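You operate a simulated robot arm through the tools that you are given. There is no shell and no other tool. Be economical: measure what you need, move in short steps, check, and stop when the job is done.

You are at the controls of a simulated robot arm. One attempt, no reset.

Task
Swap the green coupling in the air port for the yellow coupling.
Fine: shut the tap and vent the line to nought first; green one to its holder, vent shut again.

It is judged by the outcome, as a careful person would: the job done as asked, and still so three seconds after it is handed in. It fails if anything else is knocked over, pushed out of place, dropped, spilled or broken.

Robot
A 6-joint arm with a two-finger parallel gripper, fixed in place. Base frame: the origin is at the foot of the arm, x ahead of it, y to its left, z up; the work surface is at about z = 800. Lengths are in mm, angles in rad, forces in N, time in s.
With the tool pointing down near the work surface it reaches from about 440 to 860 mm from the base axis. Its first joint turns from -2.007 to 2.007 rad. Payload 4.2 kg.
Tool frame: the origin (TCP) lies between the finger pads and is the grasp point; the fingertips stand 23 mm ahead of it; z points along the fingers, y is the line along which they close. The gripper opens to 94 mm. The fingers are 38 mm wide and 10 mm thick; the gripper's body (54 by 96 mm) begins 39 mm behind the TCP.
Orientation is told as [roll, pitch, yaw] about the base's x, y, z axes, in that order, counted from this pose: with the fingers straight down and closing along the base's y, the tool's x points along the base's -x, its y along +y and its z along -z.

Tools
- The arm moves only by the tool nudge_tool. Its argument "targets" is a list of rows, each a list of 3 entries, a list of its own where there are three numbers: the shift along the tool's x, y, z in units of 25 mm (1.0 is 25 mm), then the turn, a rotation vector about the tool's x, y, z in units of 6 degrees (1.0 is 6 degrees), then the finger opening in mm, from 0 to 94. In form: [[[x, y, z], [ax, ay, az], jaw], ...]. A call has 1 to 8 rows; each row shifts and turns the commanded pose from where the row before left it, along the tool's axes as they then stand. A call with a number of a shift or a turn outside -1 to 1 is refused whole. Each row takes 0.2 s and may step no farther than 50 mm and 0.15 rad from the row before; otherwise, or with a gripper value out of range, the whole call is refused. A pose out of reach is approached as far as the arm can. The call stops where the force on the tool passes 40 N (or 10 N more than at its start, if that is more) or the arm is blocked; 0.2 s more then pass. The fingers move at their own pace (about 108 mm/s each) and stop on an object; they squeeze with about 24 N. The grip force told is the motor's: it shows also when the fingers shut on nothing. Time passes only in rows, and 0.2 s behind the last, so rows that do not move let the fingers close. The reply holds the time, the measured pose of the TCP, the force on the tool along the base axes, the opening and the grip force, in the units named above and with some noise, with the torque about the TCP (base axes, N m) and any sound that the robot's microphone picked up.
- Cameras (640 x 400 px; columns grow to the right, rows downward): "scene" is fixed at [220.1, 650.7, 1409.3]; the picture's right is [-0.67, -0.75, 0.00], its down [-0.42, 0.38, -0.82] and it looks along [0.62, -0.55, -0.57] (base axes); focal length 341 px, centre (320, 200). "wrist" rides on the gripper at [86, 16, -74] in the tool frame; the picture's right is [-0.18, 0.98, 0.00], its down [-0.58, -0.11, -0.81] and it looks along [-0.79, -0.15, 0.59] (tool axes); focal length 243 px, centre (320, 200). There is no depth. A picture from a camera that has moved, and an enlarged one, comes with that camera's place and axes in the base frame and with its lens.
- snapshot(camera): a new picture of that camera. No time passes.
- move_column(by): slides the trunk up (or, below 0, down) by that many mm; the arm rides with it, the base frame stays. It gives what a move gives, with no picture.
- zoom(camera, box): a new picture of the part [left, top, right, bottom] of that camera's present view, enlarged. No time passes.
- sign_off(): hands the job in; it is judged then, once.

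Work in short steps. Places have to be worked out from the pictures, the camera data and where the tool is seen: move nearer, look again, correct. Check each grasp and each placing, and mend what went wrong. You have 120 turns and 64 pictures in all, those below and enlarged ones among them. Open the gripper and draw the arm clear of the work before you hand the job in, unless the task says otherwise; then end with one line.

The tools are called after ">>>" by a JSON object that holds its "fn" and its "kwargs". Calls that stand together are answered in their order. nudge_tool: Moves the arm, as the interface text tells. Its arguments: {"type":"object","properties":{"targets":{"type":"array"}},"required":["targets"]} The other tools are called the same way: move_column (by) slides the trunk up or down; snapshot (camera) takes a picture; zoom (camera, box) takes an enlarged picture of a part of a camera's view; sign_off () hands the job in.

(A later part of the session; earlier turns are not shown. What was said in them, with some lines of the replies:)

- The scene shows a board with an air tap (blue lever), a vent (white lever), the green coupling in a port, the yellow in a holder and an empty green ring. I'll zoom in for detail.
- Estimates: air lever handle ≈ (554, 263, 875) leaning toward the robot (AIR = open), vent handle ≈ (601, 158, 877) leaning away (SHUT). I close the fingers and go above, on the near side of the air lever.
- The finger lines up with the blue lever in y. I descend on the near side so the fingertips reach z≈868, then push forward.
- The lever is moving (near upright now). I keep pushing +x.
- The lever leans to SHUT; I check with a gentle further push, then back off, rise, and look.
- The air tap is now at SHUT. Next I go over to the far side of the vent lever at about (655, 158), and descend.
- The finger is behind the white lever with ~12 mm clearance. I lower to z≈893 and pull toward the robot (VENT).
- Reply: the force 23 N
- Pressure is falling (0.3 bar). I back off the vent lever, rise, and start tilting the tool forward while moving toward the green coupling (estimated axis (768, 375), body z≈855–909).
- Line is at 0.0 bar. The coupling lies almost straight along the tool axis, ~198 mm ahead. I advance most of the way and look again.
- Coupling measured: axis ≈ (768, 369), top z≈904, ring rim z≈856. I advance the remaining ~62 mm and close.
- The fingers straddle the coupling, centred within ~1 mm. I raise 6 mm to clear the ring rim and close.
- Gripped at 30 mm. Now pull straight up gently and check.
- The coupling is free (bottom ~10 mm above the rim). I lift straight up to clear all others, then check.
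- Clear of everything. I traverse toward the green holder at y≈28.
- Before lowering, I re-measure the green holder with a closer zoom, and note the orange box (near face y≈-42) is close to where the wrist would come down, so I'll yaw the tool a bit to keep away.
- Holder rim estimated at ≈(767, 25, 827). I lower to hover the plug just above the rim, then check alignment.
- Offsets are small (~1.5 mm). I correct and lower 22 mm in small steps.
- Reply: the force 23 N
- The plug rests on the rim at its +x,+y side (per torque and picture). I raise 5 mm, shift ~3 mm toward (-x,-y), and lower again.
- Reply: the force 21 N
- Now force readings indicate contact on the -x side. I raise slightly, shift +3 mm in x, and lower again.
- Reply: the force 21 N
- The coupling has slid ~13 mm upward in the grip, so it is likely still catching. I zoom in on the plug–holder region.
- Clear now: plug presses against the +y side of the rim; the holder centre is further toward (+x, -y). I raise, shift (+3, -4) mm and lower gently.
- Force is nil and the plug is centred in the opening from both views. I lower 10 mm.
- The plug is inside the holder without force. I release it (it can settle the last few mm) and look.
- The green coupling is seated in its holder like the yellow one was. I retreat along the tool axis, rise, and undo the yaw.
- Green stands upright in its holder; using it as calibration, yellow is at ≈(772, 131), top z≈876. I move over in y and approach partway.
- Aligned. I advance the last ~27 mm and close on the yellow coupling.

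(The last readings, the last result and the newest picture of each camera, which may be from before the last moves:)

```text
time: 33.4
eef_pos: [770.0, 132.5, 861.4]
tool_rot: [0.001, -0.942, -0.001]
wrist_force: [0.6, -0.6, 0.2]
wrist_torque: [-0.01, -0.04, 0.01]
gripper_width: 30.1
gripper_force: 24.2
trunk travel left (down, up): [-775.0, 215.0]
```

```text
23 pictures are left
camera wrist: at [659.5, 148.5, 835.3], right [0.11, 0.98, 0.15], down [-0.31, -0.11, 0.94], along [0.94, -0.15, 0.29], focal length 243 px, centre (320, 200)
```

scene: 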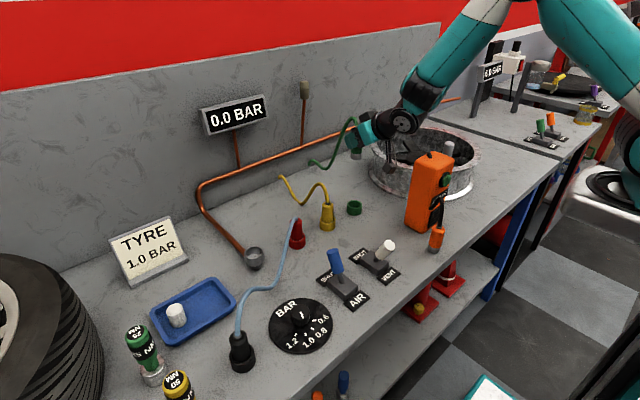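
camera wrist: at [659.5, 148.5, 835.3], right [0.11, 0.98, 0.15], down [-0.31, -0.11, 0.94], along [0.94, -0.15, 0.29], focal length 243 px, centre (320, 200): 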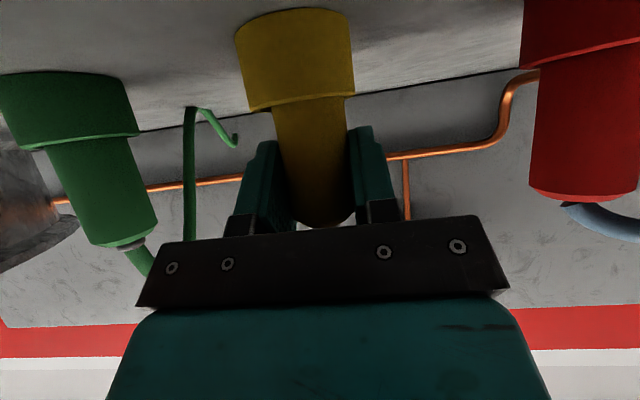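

Gripped (30 mm). I lift straight up to z≈1036.

>>> {"fn": "nudge_tool", "kwargs": {"targets": [[[-0.3, 0, -0.218], [0, 0, 0], 15], [[-0.6, 0, -0.436], [0, 0, 0], 15], [[-0.809, 0, -0.588], [0, 0, 0], 15], [[-0.809, 0, -0.588], [0, 0, 0], 15], [[-0.809, 0, -0.588], [0, 0, 0], 15], [[-0.809, 0, -0.588], [0, 0, 0], 15], [[-0.809, 0, -0.588], [0, 0, 0], 15], [[-0.809, 0, -0.588], [0, 0, 0], 15]]}}

>>> {"fn": "snapshot", "kwargs": {"camera": "wrist"}}

```text
time: 35.2
eef_pos: [772.2, 130.1, 1040.3]
tool_rot: [0.0, -0.941, 0.004]
wrist_force: [0.3, 0.9, -0.8]
wrist_torque: [0.03, 0.03, 0.03]
gripper_width: 30.0
gripper_force: 23.7
trunk travel left (down, up): [-775.0, 215.0]
```

```text
22 pictures are left
camera wrist: at [660.3, 146.2, 1014.7], right [0.11, 0.98, 0.15], down [-0.31, -0.11, 0.94], along [0.94, -0.15, 0.29], focal length 243 px, centre (320, 200)
```

wrist: 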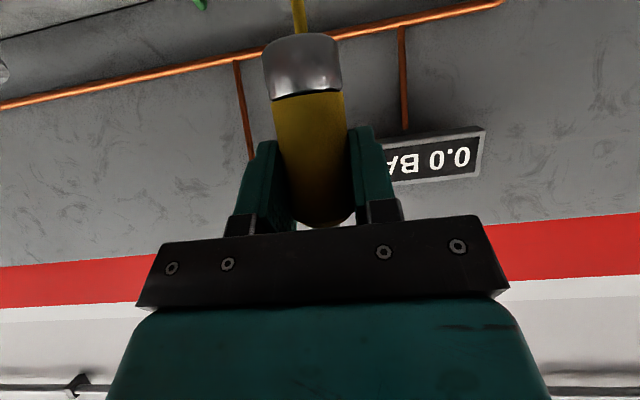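

Held identically to how green was. I traverse to above the port (768, 372).

>>> {"fn": "nudge_tool", "kwargs": {"targets": [[[0, 1, 0], [0, 0, 0], 15], [[0, 1, 0], [0, 0, 0], 15], [[0, 1, 0], [0, 0, 0], 15], [[0, 1, 0], [0, 0, 0], 15], [[0, 1, 0], [0, 0, 0], 15], [[0, 1, 0], [0, 0, 0], 15], [[0, 1, 0], [0, 0, 0], 15], [[0, 1, 0], [0, 0, 0], 15]]}}

>>> {"fn": "nudge_tool", "kwargs": {"targets": [[[0.06, 0.9, -0.08], [0, 0, 0], 15], [[0, 0.75, 0], [0, 0, 0], 15], [[0.809, 0, 0.588], [0, 0, 0], 15], [[0.809, 0, 0.588], [0, 0, 0], 15], [[0.809, 0, 0.588], [0, 0, 0], 15], [[0.809, 0, 0.588], [0, 0, 0], 15]]}}

>>> {"fn": "snapshot", "kwargs": {"camera": "scene"}}

```text
time: 37.0
eef_pos: [769.5, 331.4, 1042.9]
tool_rot: [0.0, -0.942, -0.001]
wrist_force: [-0.1, 0.3, -0.7]
wrist_torque: [0.02, -0.01, 0.01]
gripper_width: 29.9
gripper_force: 24.5
trunk travel left (down, up): [-775.0, 215.0]
```

```text
time: 38.4
eef_pos: [771.2, 373.7, 940.8]
tool_rot: [0.001, -0.942, 0.0]
wrist_force: [0.2, 0.2, -1.4]
wrist_torque: [-0.01, 0.0, 0.01]
gripper_width: 30.1
gripper_force: 23.7
trunk travel left (down, up): [-775.0, 215.0]
```

```text
21 pictures are left
```

scene: 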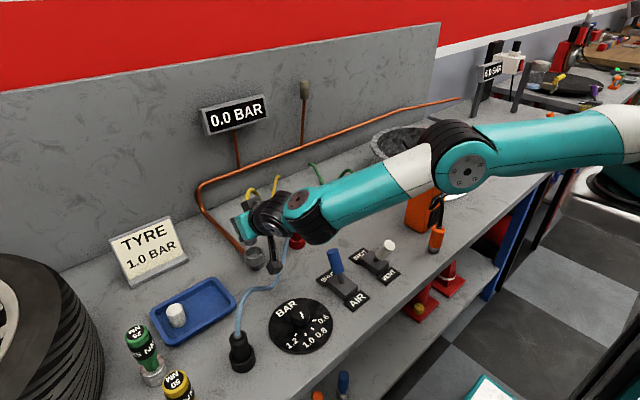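

I correct (-2.5, -1.5) mm and lower to ~10 mm above the port rim, then check alignment in both views.

>>> {"fn": "nudge_tool", "kwargs": {"targets": [[[0.06, -0.06, -0.08], [0, 0, 0], 15], [[0.4, 0, 0.29], [0, 0, 0], 15], [[0.35, 0, 0.255], [0, 0, 0], 15]]}}

>>> {"fn": "zoom", "kwargs": {"camera": "wrist", "box": [200, 0, 408, 130]}}

>>> {"fn": "zoom", "kwargs": {"camera": "scene", "box": [222, 230, 286, 270]}}

```text
time: 39.2
eef_pos: [766.4, 371.0, 919.4]
tool_rot: [-0.001, -0.942, 0.001]
wrist_force: [0.7, 0.2, -0.3]
wrist_torque: [0.02, 0.0, 0.03]
gripper_width: 29.9
gripper_force: 24.1
trunk travel left (down, up): [-775.0, 215.0]
```

```text
3.08 times, centred on (304, 65) of wrist
camera zoom: at [654.6, 387.1, 892.5], right [0.11, 0.98, 0.15], down [-0.31, -0.11, 0.94], along [0.94, -0.15, 0.29], focal length 746 px, centre (369, 615)
```

zoom: 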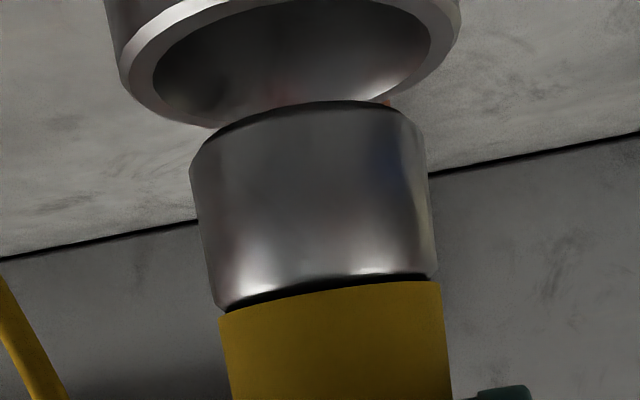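

```text
10.00 times, centred on (254, 250) of scene
camera zoom: at [220.1, 650.7, 1409.3], right [-0.67, -0.75, 0.0], down [-0.42, 0.38, -0.82], along [0.62, -0.55, -0.57], focal length 3408 px, centre (980, -300)
```

zoom: 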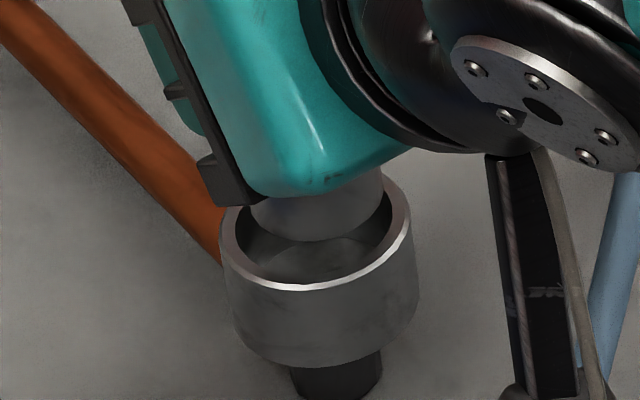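

Nearly aligned in both views. I shift +1 mm x and lower 20 mm, watching the force.

>>> {"fn": "nudge_tool", "kwargs": {"targets": [[[-0.024, -0.01, 0.032], [0, 0, 0], 15], [[0.25, 0, 0.182], [0, 0, 0], 15], [[0.2, 0, 0.145], [0, 0, 0], 15], [[0.2, 0, 0.145], [0, 0, 0], 15]]}}

>>> {"fn": "zoom", "kwargs": {"camera": "wrist", "box": [200, 0, 408, 130]}}

```text
time: 40.2
eef_pos: [767.2, 372.6, 903.8]
tool_rot: [0.009, -0.949, -0.01]
wrist_force: [4.7, 2.0, 22.0]
wrist_torque: [0.36, -0.11, -0.08]
gripper_width: 30.6
gripper_force: 24.5
trunk travel left (down, up): [-775.0, 215.0]
```

```text
3.08 times, centred on (304, 65) of wrist
camera zoom: at [656.4, 388.1, 876.2], right [0.11, 0.98, 0.16], down [-0.32, -0.12, 0.94], along [0.94, -0.15, 0.3], focal length 746 px, centre (369, 615)
```

zoom: 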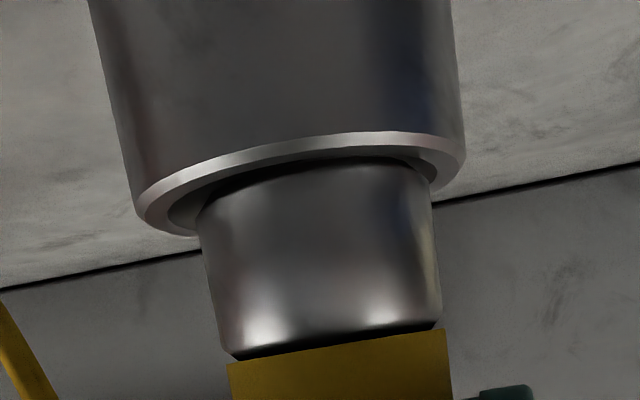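

The plug touches the rim on the (-x,+y) side. I lift 5 mm, shift (+2,-2) mm, and lower again gently.

>>> {"fn": "nudge_tool", "kwargs": {"targets": [[[-0.2, 0, -0.145], [0, 0, 0], 15], [[-0.047, -0.08, 0.065], [0, 0, 0], 15], [[0.1, 0, 0.073], [0, 0, 0], 15], [[0.1, 0, 0.073], [0, 0, 0], 15]]}}

>>> {"fn": "zoom", "kwargs": {"camera": "wrist", "box": [200, 0, 408, 130]}}

>>> {"fn": "zoom", "kwargs": {"camera": "scene", "box": [222, 230, 286, 270]}}

```text
time: 41.2
eef_pos: [769.6, 370.4, 901.7]
tool_rot: [0.006, -0.947, -0.006]
wrist_force: [3.5, -2.4, 19.8]
wrist_torque: [-0.17, 0.17, -0.03]
gripper_width: 30.2
gripper_force: 23.3
trunk travel left (down, up): [-775.0, 215.0]
```

```text
3.08 times, centred on (304, 65) of wrist
camera zoom: at [658.3, 386.3, 874.0], right [0.11, 0.98, 0.15], down [-0.31, -0.11, 0.94], along [0.94, -0.15, 0.3], focal length 746 px, centre (369, 615)
```

zoom: 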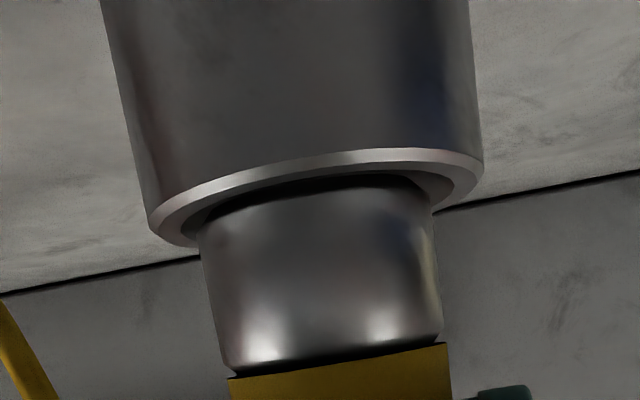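

```text
10.00 times, centred on (254, 250) of scene
camera zoom: at [220.1, 650.7, 1409.3], right [-0.67, -0.75, 0.0], down [-0.42, 0.38, -0.82], along [0.62, -0.55, -0.57], focal length 3408 px, centre (980, -300)
```

zoom: 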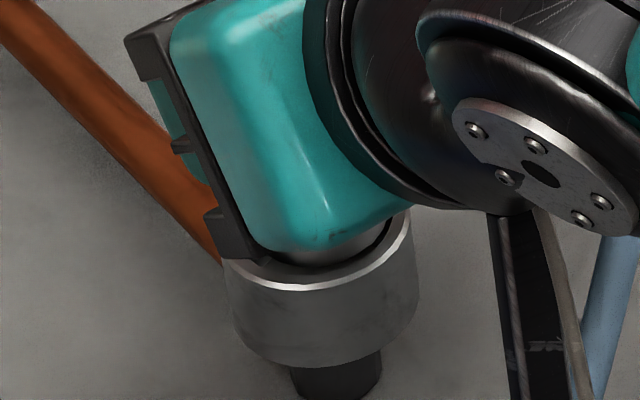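

Contact is now purely on the -x side; y is centred. I lift, shift +3 mm in x, and lower.

>>> {"fn": "nudge_tool", "kwargs": {"targets": [[[-0.18, 0, -0.131], [0, 0, 0], 15], [[-0.07, 0, 0.097], [0, 0, 0], 15], [[0.09, 0, 0.065], [0, 0, 0], 15], [[0.09, 0, 0.065], [0, 0, 0], 15]]}}

```text
time: 42.2
eef_pos: [771.7, 368.6, 898.9]
tool_rot: [-0.003, -0.941, 0.003]
wrist_force: [0.0, 0.9, -0.8]
wrist_torque: [0.06, 0.0, 0.0]
gripper_width: 29.8
gripper_force: 24.0
trunk travel left (down, up): [-775.0, 215.0]
```

Force is nil at a lower height: the plug has entered. I lower a further 8 mm.

>>> {"fn": "nudge_tool", "kwargs": {"targets": [[[0.1, 0, 0.073], [0, 0, 0], 15], [[0.1, 0, 0.073], [0, 0, 0], 15], [[0.06, 0, 0.044], [0, 0, 0], 15]]}}

>>> {"fn": "zoom", "kwargs": {"camera": "wrist", "box": [200, 0, 408, 130]}}

```text
time: 43.0
eef_pos: [770.6, 368.4, 889.6]
tool_rot: [0.0, -0.941, 0.001]
wrist_force: [0.1, 0.7, -0.4]
wrist_torque: [0.01, 0.0, -0.01]
gripper_width: 30.0
gripper_force: 24.3
trunk travel left (down, up): [-775.0, 215.0]
```

```text
3.08 times, centred on (304, 65) of wrist
camera zoom: at [660.4, 385.2, 864.2], right [0.11, 0.98, 0.15], down [-0.31, -0.11, 0.94], along [0.94, -0.15, 0.29], focal length 746 px, centre (369, 615)
```

zoom: 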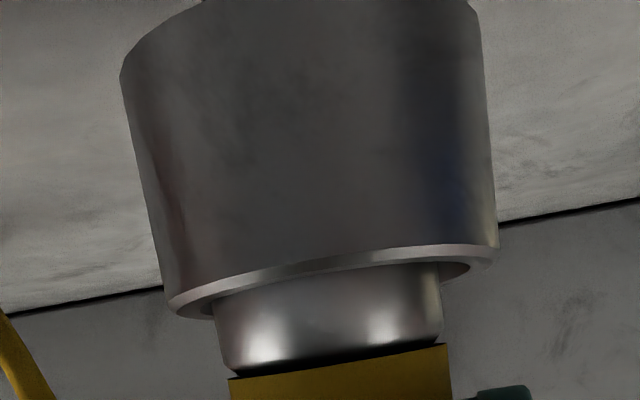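

Well inside and free. I lower 5 mm more (finger limit), then release and see how it settles.

>>> {"fn": "nudge_tool", "kwargs": {"targets": [[[0.08, 0, 0.058], [0, 0, 0], 15], [[0.07, 0, 0.05], [0, 0, 0], 15], [[0, 0, 0], [0, 0, 0], 34], [[0, 0, 0], [0, 0, 0], 45], [[0, 0, 0], [0, 0, 0], 45]]}}

>>> {"fn": "zoom", "kwargs": {"camera": "wrist", "box": [160, 0, 480, 200]}}

```text
time: 44.2
eef_pos: [771.7, 367.9, 886.6]
tool_rot: [0.0, -0.942, 0.002]
wrist_force: [0.1, 0.9, 0.6]
wrist_torque: [0.01, -0.01, 0.0]
gripper_width: 44.6
gripper_force: 0.0
trunk travel left (down, up): [-775.0, 215.0]
```

```text
2.00 times, centred on (320, 100) of wrist
camera zoom: at [660.6, 384.9, 859.9], right [0.11, 0.98, 0.15], down [-0.31, -0.11, 0.94], along [0.94, -0.15, 0.29], focal length 485 px, centre (320, 400)
```

zoom: 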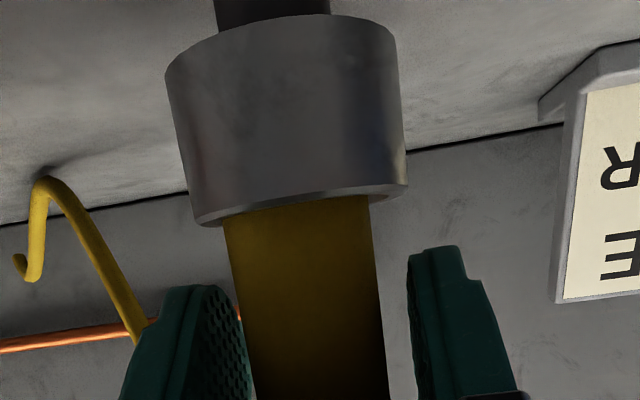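

It dropped fully in; the yellow body now sits at the port rim as the green did. I re-grip and press down lightly to make sure it is seated.

>>> {"fn": "nudge_tool", "kwargs": {"targets": [[[-0.12, 0, -0.087], [0, 0, 0], 45], [[0, 0, 0], [0, 0, 0], 15], [[0, 0, 0], [0, 0, 0], 15], [[0.08, 0, 0.058], [0, 0, 0], 15], [[0.06, 0, 0.044], [0, 0, 0], 15]]}}

```text
time: 45.4
eef_pos: [772.7, 368.5, 889.6]
tool_rot: [0.009, -0.949, -0.005]
wrist_force: [-4.1, 0.7, 20.3]
wrist_torque: [-0.12, 0.34, -0.05]
gripper_width: 30.0
gripper_force: 23.9
trunk travel left (down, up): [-775.0, 215.0]
```

It bears 20 N without moving further: seated. I open and retreat, then check the scene.

>>> {"fn": "nudge_tool", "kwargs": {"targets": [[[-0.12, 0, -0.087], [0, 0, 0], 15], [[0, 0, 0], [0, 0, 0], 45], [[0, 0, 0], [0, 0, 0], 60], [[0, 0, -0.7], [0, 0, 0], 60], [[0, 0, -0.9], [0, 0, 0], 60], [[0, 0, -1], [0, 0, 0], 60], [[0, 0, -1], [0, 0, 0], 60], [[0, 0, -1], [0, 0, 0], 60]]}}

>>> {"fn": "nudge_tool", "kwargs": {"targets": [[[-0.2, 0, -1], [0, 0, 0], 60], [[-0.2, -0.5, -1], [0, 1, 0], 40], [[0, -1, 0], [0, 1, 0], 10], [[0, -1, 0], [0, 1, 0], 0], [[0, -1, 0], [0, 1, 0], 0], [[0, -1, 0], [0, 1, 0], 0], [[0, -1, 0], [0, 1, 0], 0], [[0, -1, 0], [0, 1, 0], 0]]}}

>>> {"fn": "snapshot", "kwargs": {"camera": "scene"}}

```text
time: 47.2
eef_pos: [679.0, 369.5, 957.2]
tool_rot: [-0.002, -0.942, 0.002]
wrist_force: [0.1, 0.5, -0.2]
wrist_torque: [0.03, -0.01, 0.02]
gripper_width: 60.0
gripper_force: 0.1
trunk travel left (down, up): [-775.0, 215.0]
```

```text
time: 49.0
eef_pos: [640.7, 206.6, 993.7]
tool_rot: [-0.002, -0.207, 0.002]
wrist_force: [-0.3, 0.1, -0.3]
wrist_torque: [0.02, -0.02, -0.02]
gripper_width: 0.0
gripper_force: 24.1
trunk travel left (down, up): [-775.0, 215.0]
```

```text
13 pictures are left
```

scene: 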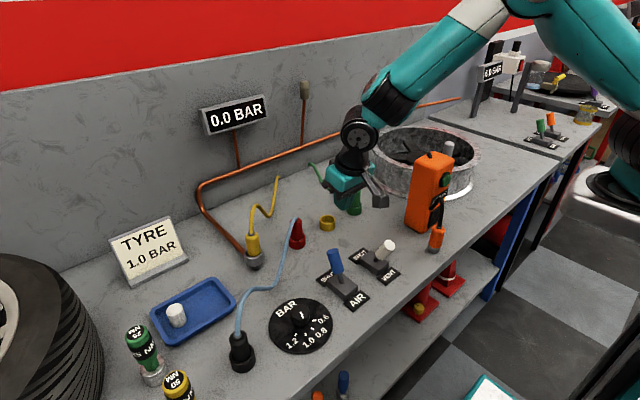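

Yellow is in the port, gauge reads 0.0. Now I go to the near side of the vent lever with closed fingers, upright tool.

>>> {"fn": "nudge_tool", "kwargs": {"targets": [[[0, -1, 0], [0, 1, 0], 0], [[0, -1, 0], [0, 1, 0], 0], [[1, 0, 0], [0, 0, 0], 0], [[1, 0, 0], [0, 0, 0], 0], [[1, 0, 0], [0, 0, 0], 0], [[1, 0, 0], [0, 0, 0], 0], [[1, 0, 0], [0, 0, 0], 0], [[1, 0, 0], [0, 0, 0], 0]]}}

>>> {"fn": "snapshot", "kwargs": {"camera": "wrist"}}

```text
time: 50.8
eef_pos: [494.1, 157.0, 994.8]
tool_rot: [-0.001, 0.0, 0.002]
wrist_force: [0.5, -0.4, 0.9]
wrist_torque: [0.01, 0.02, 0.01]
gripper_width: 0.3
gripper_force: 24.0
trunk travel left (down, up): [-775.0, 215.0]
```

```text
12 pictures are left
camera wrist: at [407.4, 172.9, 1068.9], right [0.18, 0.98, 0.0], down [0.58, -0.11, 0.81], along [0.79, -0.15, -0.59], focal length 243 px, centre (320, 200)
```

wrist: 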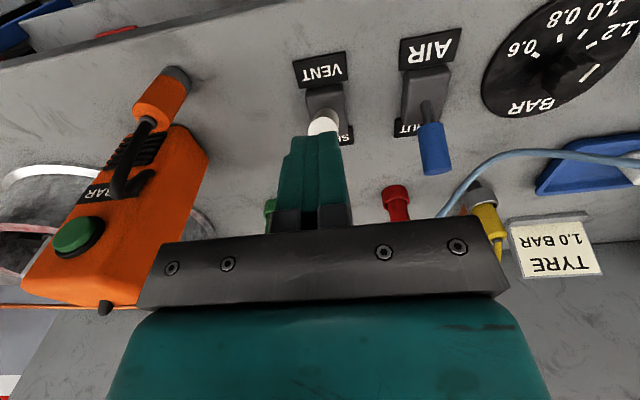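

Aligned with the white lever. I back 8 mm, descend, and push it to SHUT.

>>> {"fn": "nudge_tool", "kwargs": {"targets": [[[0.35, 0, 0.9], [0, 0, 0], 0], [[0, 0, 1], [0, 0, 0], 0], [[0, 0, 1], [0, 0, 0], 0], [[0, 0, 1], [0, 0, 0], 0], [[0, 0, 0.15], [0, 0, 0], 0], [[-0.6, 0, 0], [0, 0, 0], 0], [[-0.6, 0, 0], [0, 0, 0], 0], [[-0.6, 0, 0], [0, 0, 0], 0]]}}

>>> {"fn": "nudge_tool", "kwargs": {"targets": [[[-0.5, 0, 0], [0, 0, 0], 0], [[-0.5, 0, 0], [0, 0, 0], 0], [[-0.5, 0, 0], [0, 0, 0], 0], [[-0.25, 0, 0], [0, 0, 0], 0]]}}

>>> {"fn": "zoom", "kwargs": {"camera": "scene", "box": [300, 200, 460, 300]}}

```text
time: 52.6
eef_pos: [528.9, 156.1, 893.5]
tool_rot: [0.0, -0.001, 0.002]
wrist_force: [-0.5, -1.1, -0.2]
wrist_torque: [-0.01, -0.01, 0.01]
gripper_width: 0.1
gripper_force: 24.2
trunk travel left (down, up): [-775.0, 215.0]
```

```text
time: 53.6
eef_pos: [570.7, 155.1, 895.1]
tool_rot: [-0.003, 0.006, 0.002]
wrist_force: [-11.1, 0.5, -0.3]
wrist_torque: [0.01, 0.2, -0.02]
gripper_width: 0.2
gripper_force: 23.8
trunk travel left (down, up): [-775.0, 215.0]
```

```text
4.00 times, centred on (380, 250) of scene
camera zoom: at [220.1, 650.7, 1409.3], right [-0.67, -0.75, 0.0], down [-0.42, 0.38, -0.82], along [0.62, -0.55, -0.57], focal length 1363 px, centre (80, 0)
```

zoom: 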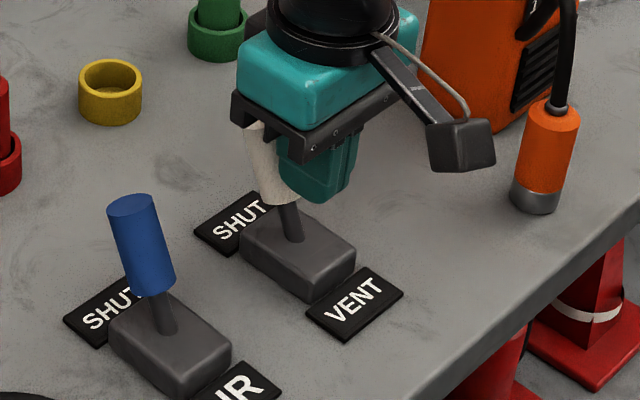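

The vent lever is at its SHUT stop (11 N against it). I back away, rise clear, and take a final look.

>>> {"fn": "nudge_tool", "kwargs": {"targets": [[[0.5, 0, 0], [0, 0, 0], 0], [[1, 0, 0], [0, 0, 0], 0], [[0.6, 0, -1], [0, 0, 0], 20], [[0, 0, -1], [0, 0, 0], 60], [[0, 0, -1], [0, 0, 0], 90], [[0, 0, -1], [0, 0, 0], 90], [[0, 0, -1], [0, 0, 0], 90], [[0, 0, -1], [0, 0, 0], 90]]}}

>>> {"fn": "nudge_tool", "kwargs": {"targets": [[[0, 0, -1], [0, 0, 0], 90], [[0, 0, -1], [0, 0, 0], 90], [[0, 0, -1], [0, 0, 0], 90], [[0, 0, -1], [0, 0, 0], 90]]}}

>>> {"fn": "snapshot", "kwargs": {"camera": "scene"}}

>>> {"fn": "zoom", "kwargs": {"camera": "scene", "box": [220, 160, 412, 280]}}

```text
time: 55.4
eef_pos: [521.1, 155.8, 1043.5]
tool_rot: [0.0, 0.001, 0.0]
wrist_force: [-0.4, -0.4, -1.2]
wrist_torque: [-0.03, -0.01, -0.01]
gripper_width: 89.9
gripper_force: 0.0
trunk travel left (down, up): [-775.0, 215.0]
```

```text
time: 56.4
eef_pos: [523.1, 156.4, 1141.3]
tool_rot: [-0.001, -0.001, 0.002]
wrist_force: [-0.1, 0.9, 0.3]
wrist_torque: [0.03, -0.02, 0.02]
gripper_width: 89.6
gripper_force: 0.1
trunk travel left (down, up): [-775.0, 215.0]
```

```text
10 pictures are left
```

scene: 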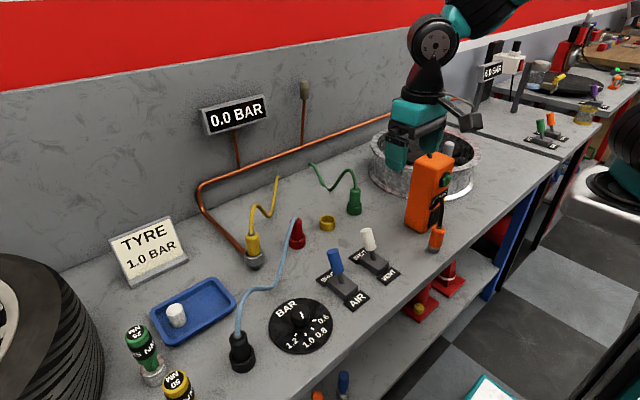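

```text
3.33 times, centred on (316, 220) of scene
camera zoom: at [220.1, 650.7, 1409.3], right [-0.67, -0.75, 0.0], down [-0.42, 0.38, -0.82], along [0.62, -0.55, -0.57], focal length 1136 px, centre (333, 133)
```

zoom: 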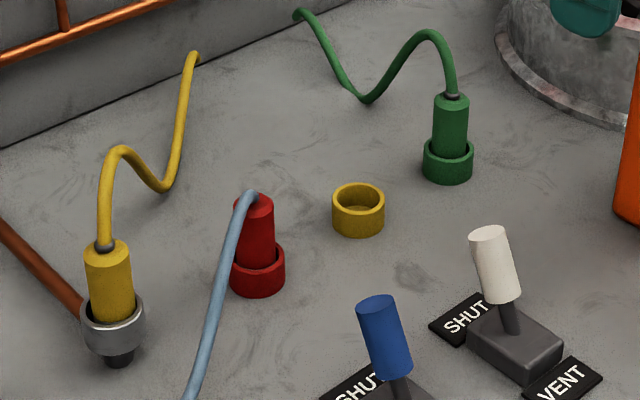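

Yellow is seated in the port at the same height as green was. Green is upright in its holder, both levers are at SHUT, the gauge reads 0.0, and nothing else has moved. Handing in.

>>> {"fn": "sign_off", "kwargs": {}}

```text
The job is handed in.
```

The yellow coupling is now in the air port and the green one is in its holder. The line was vented to 0.0 bar before the swap, the vent is shut again, and the air tap is left shut since you didn't ask for it to be reopened.
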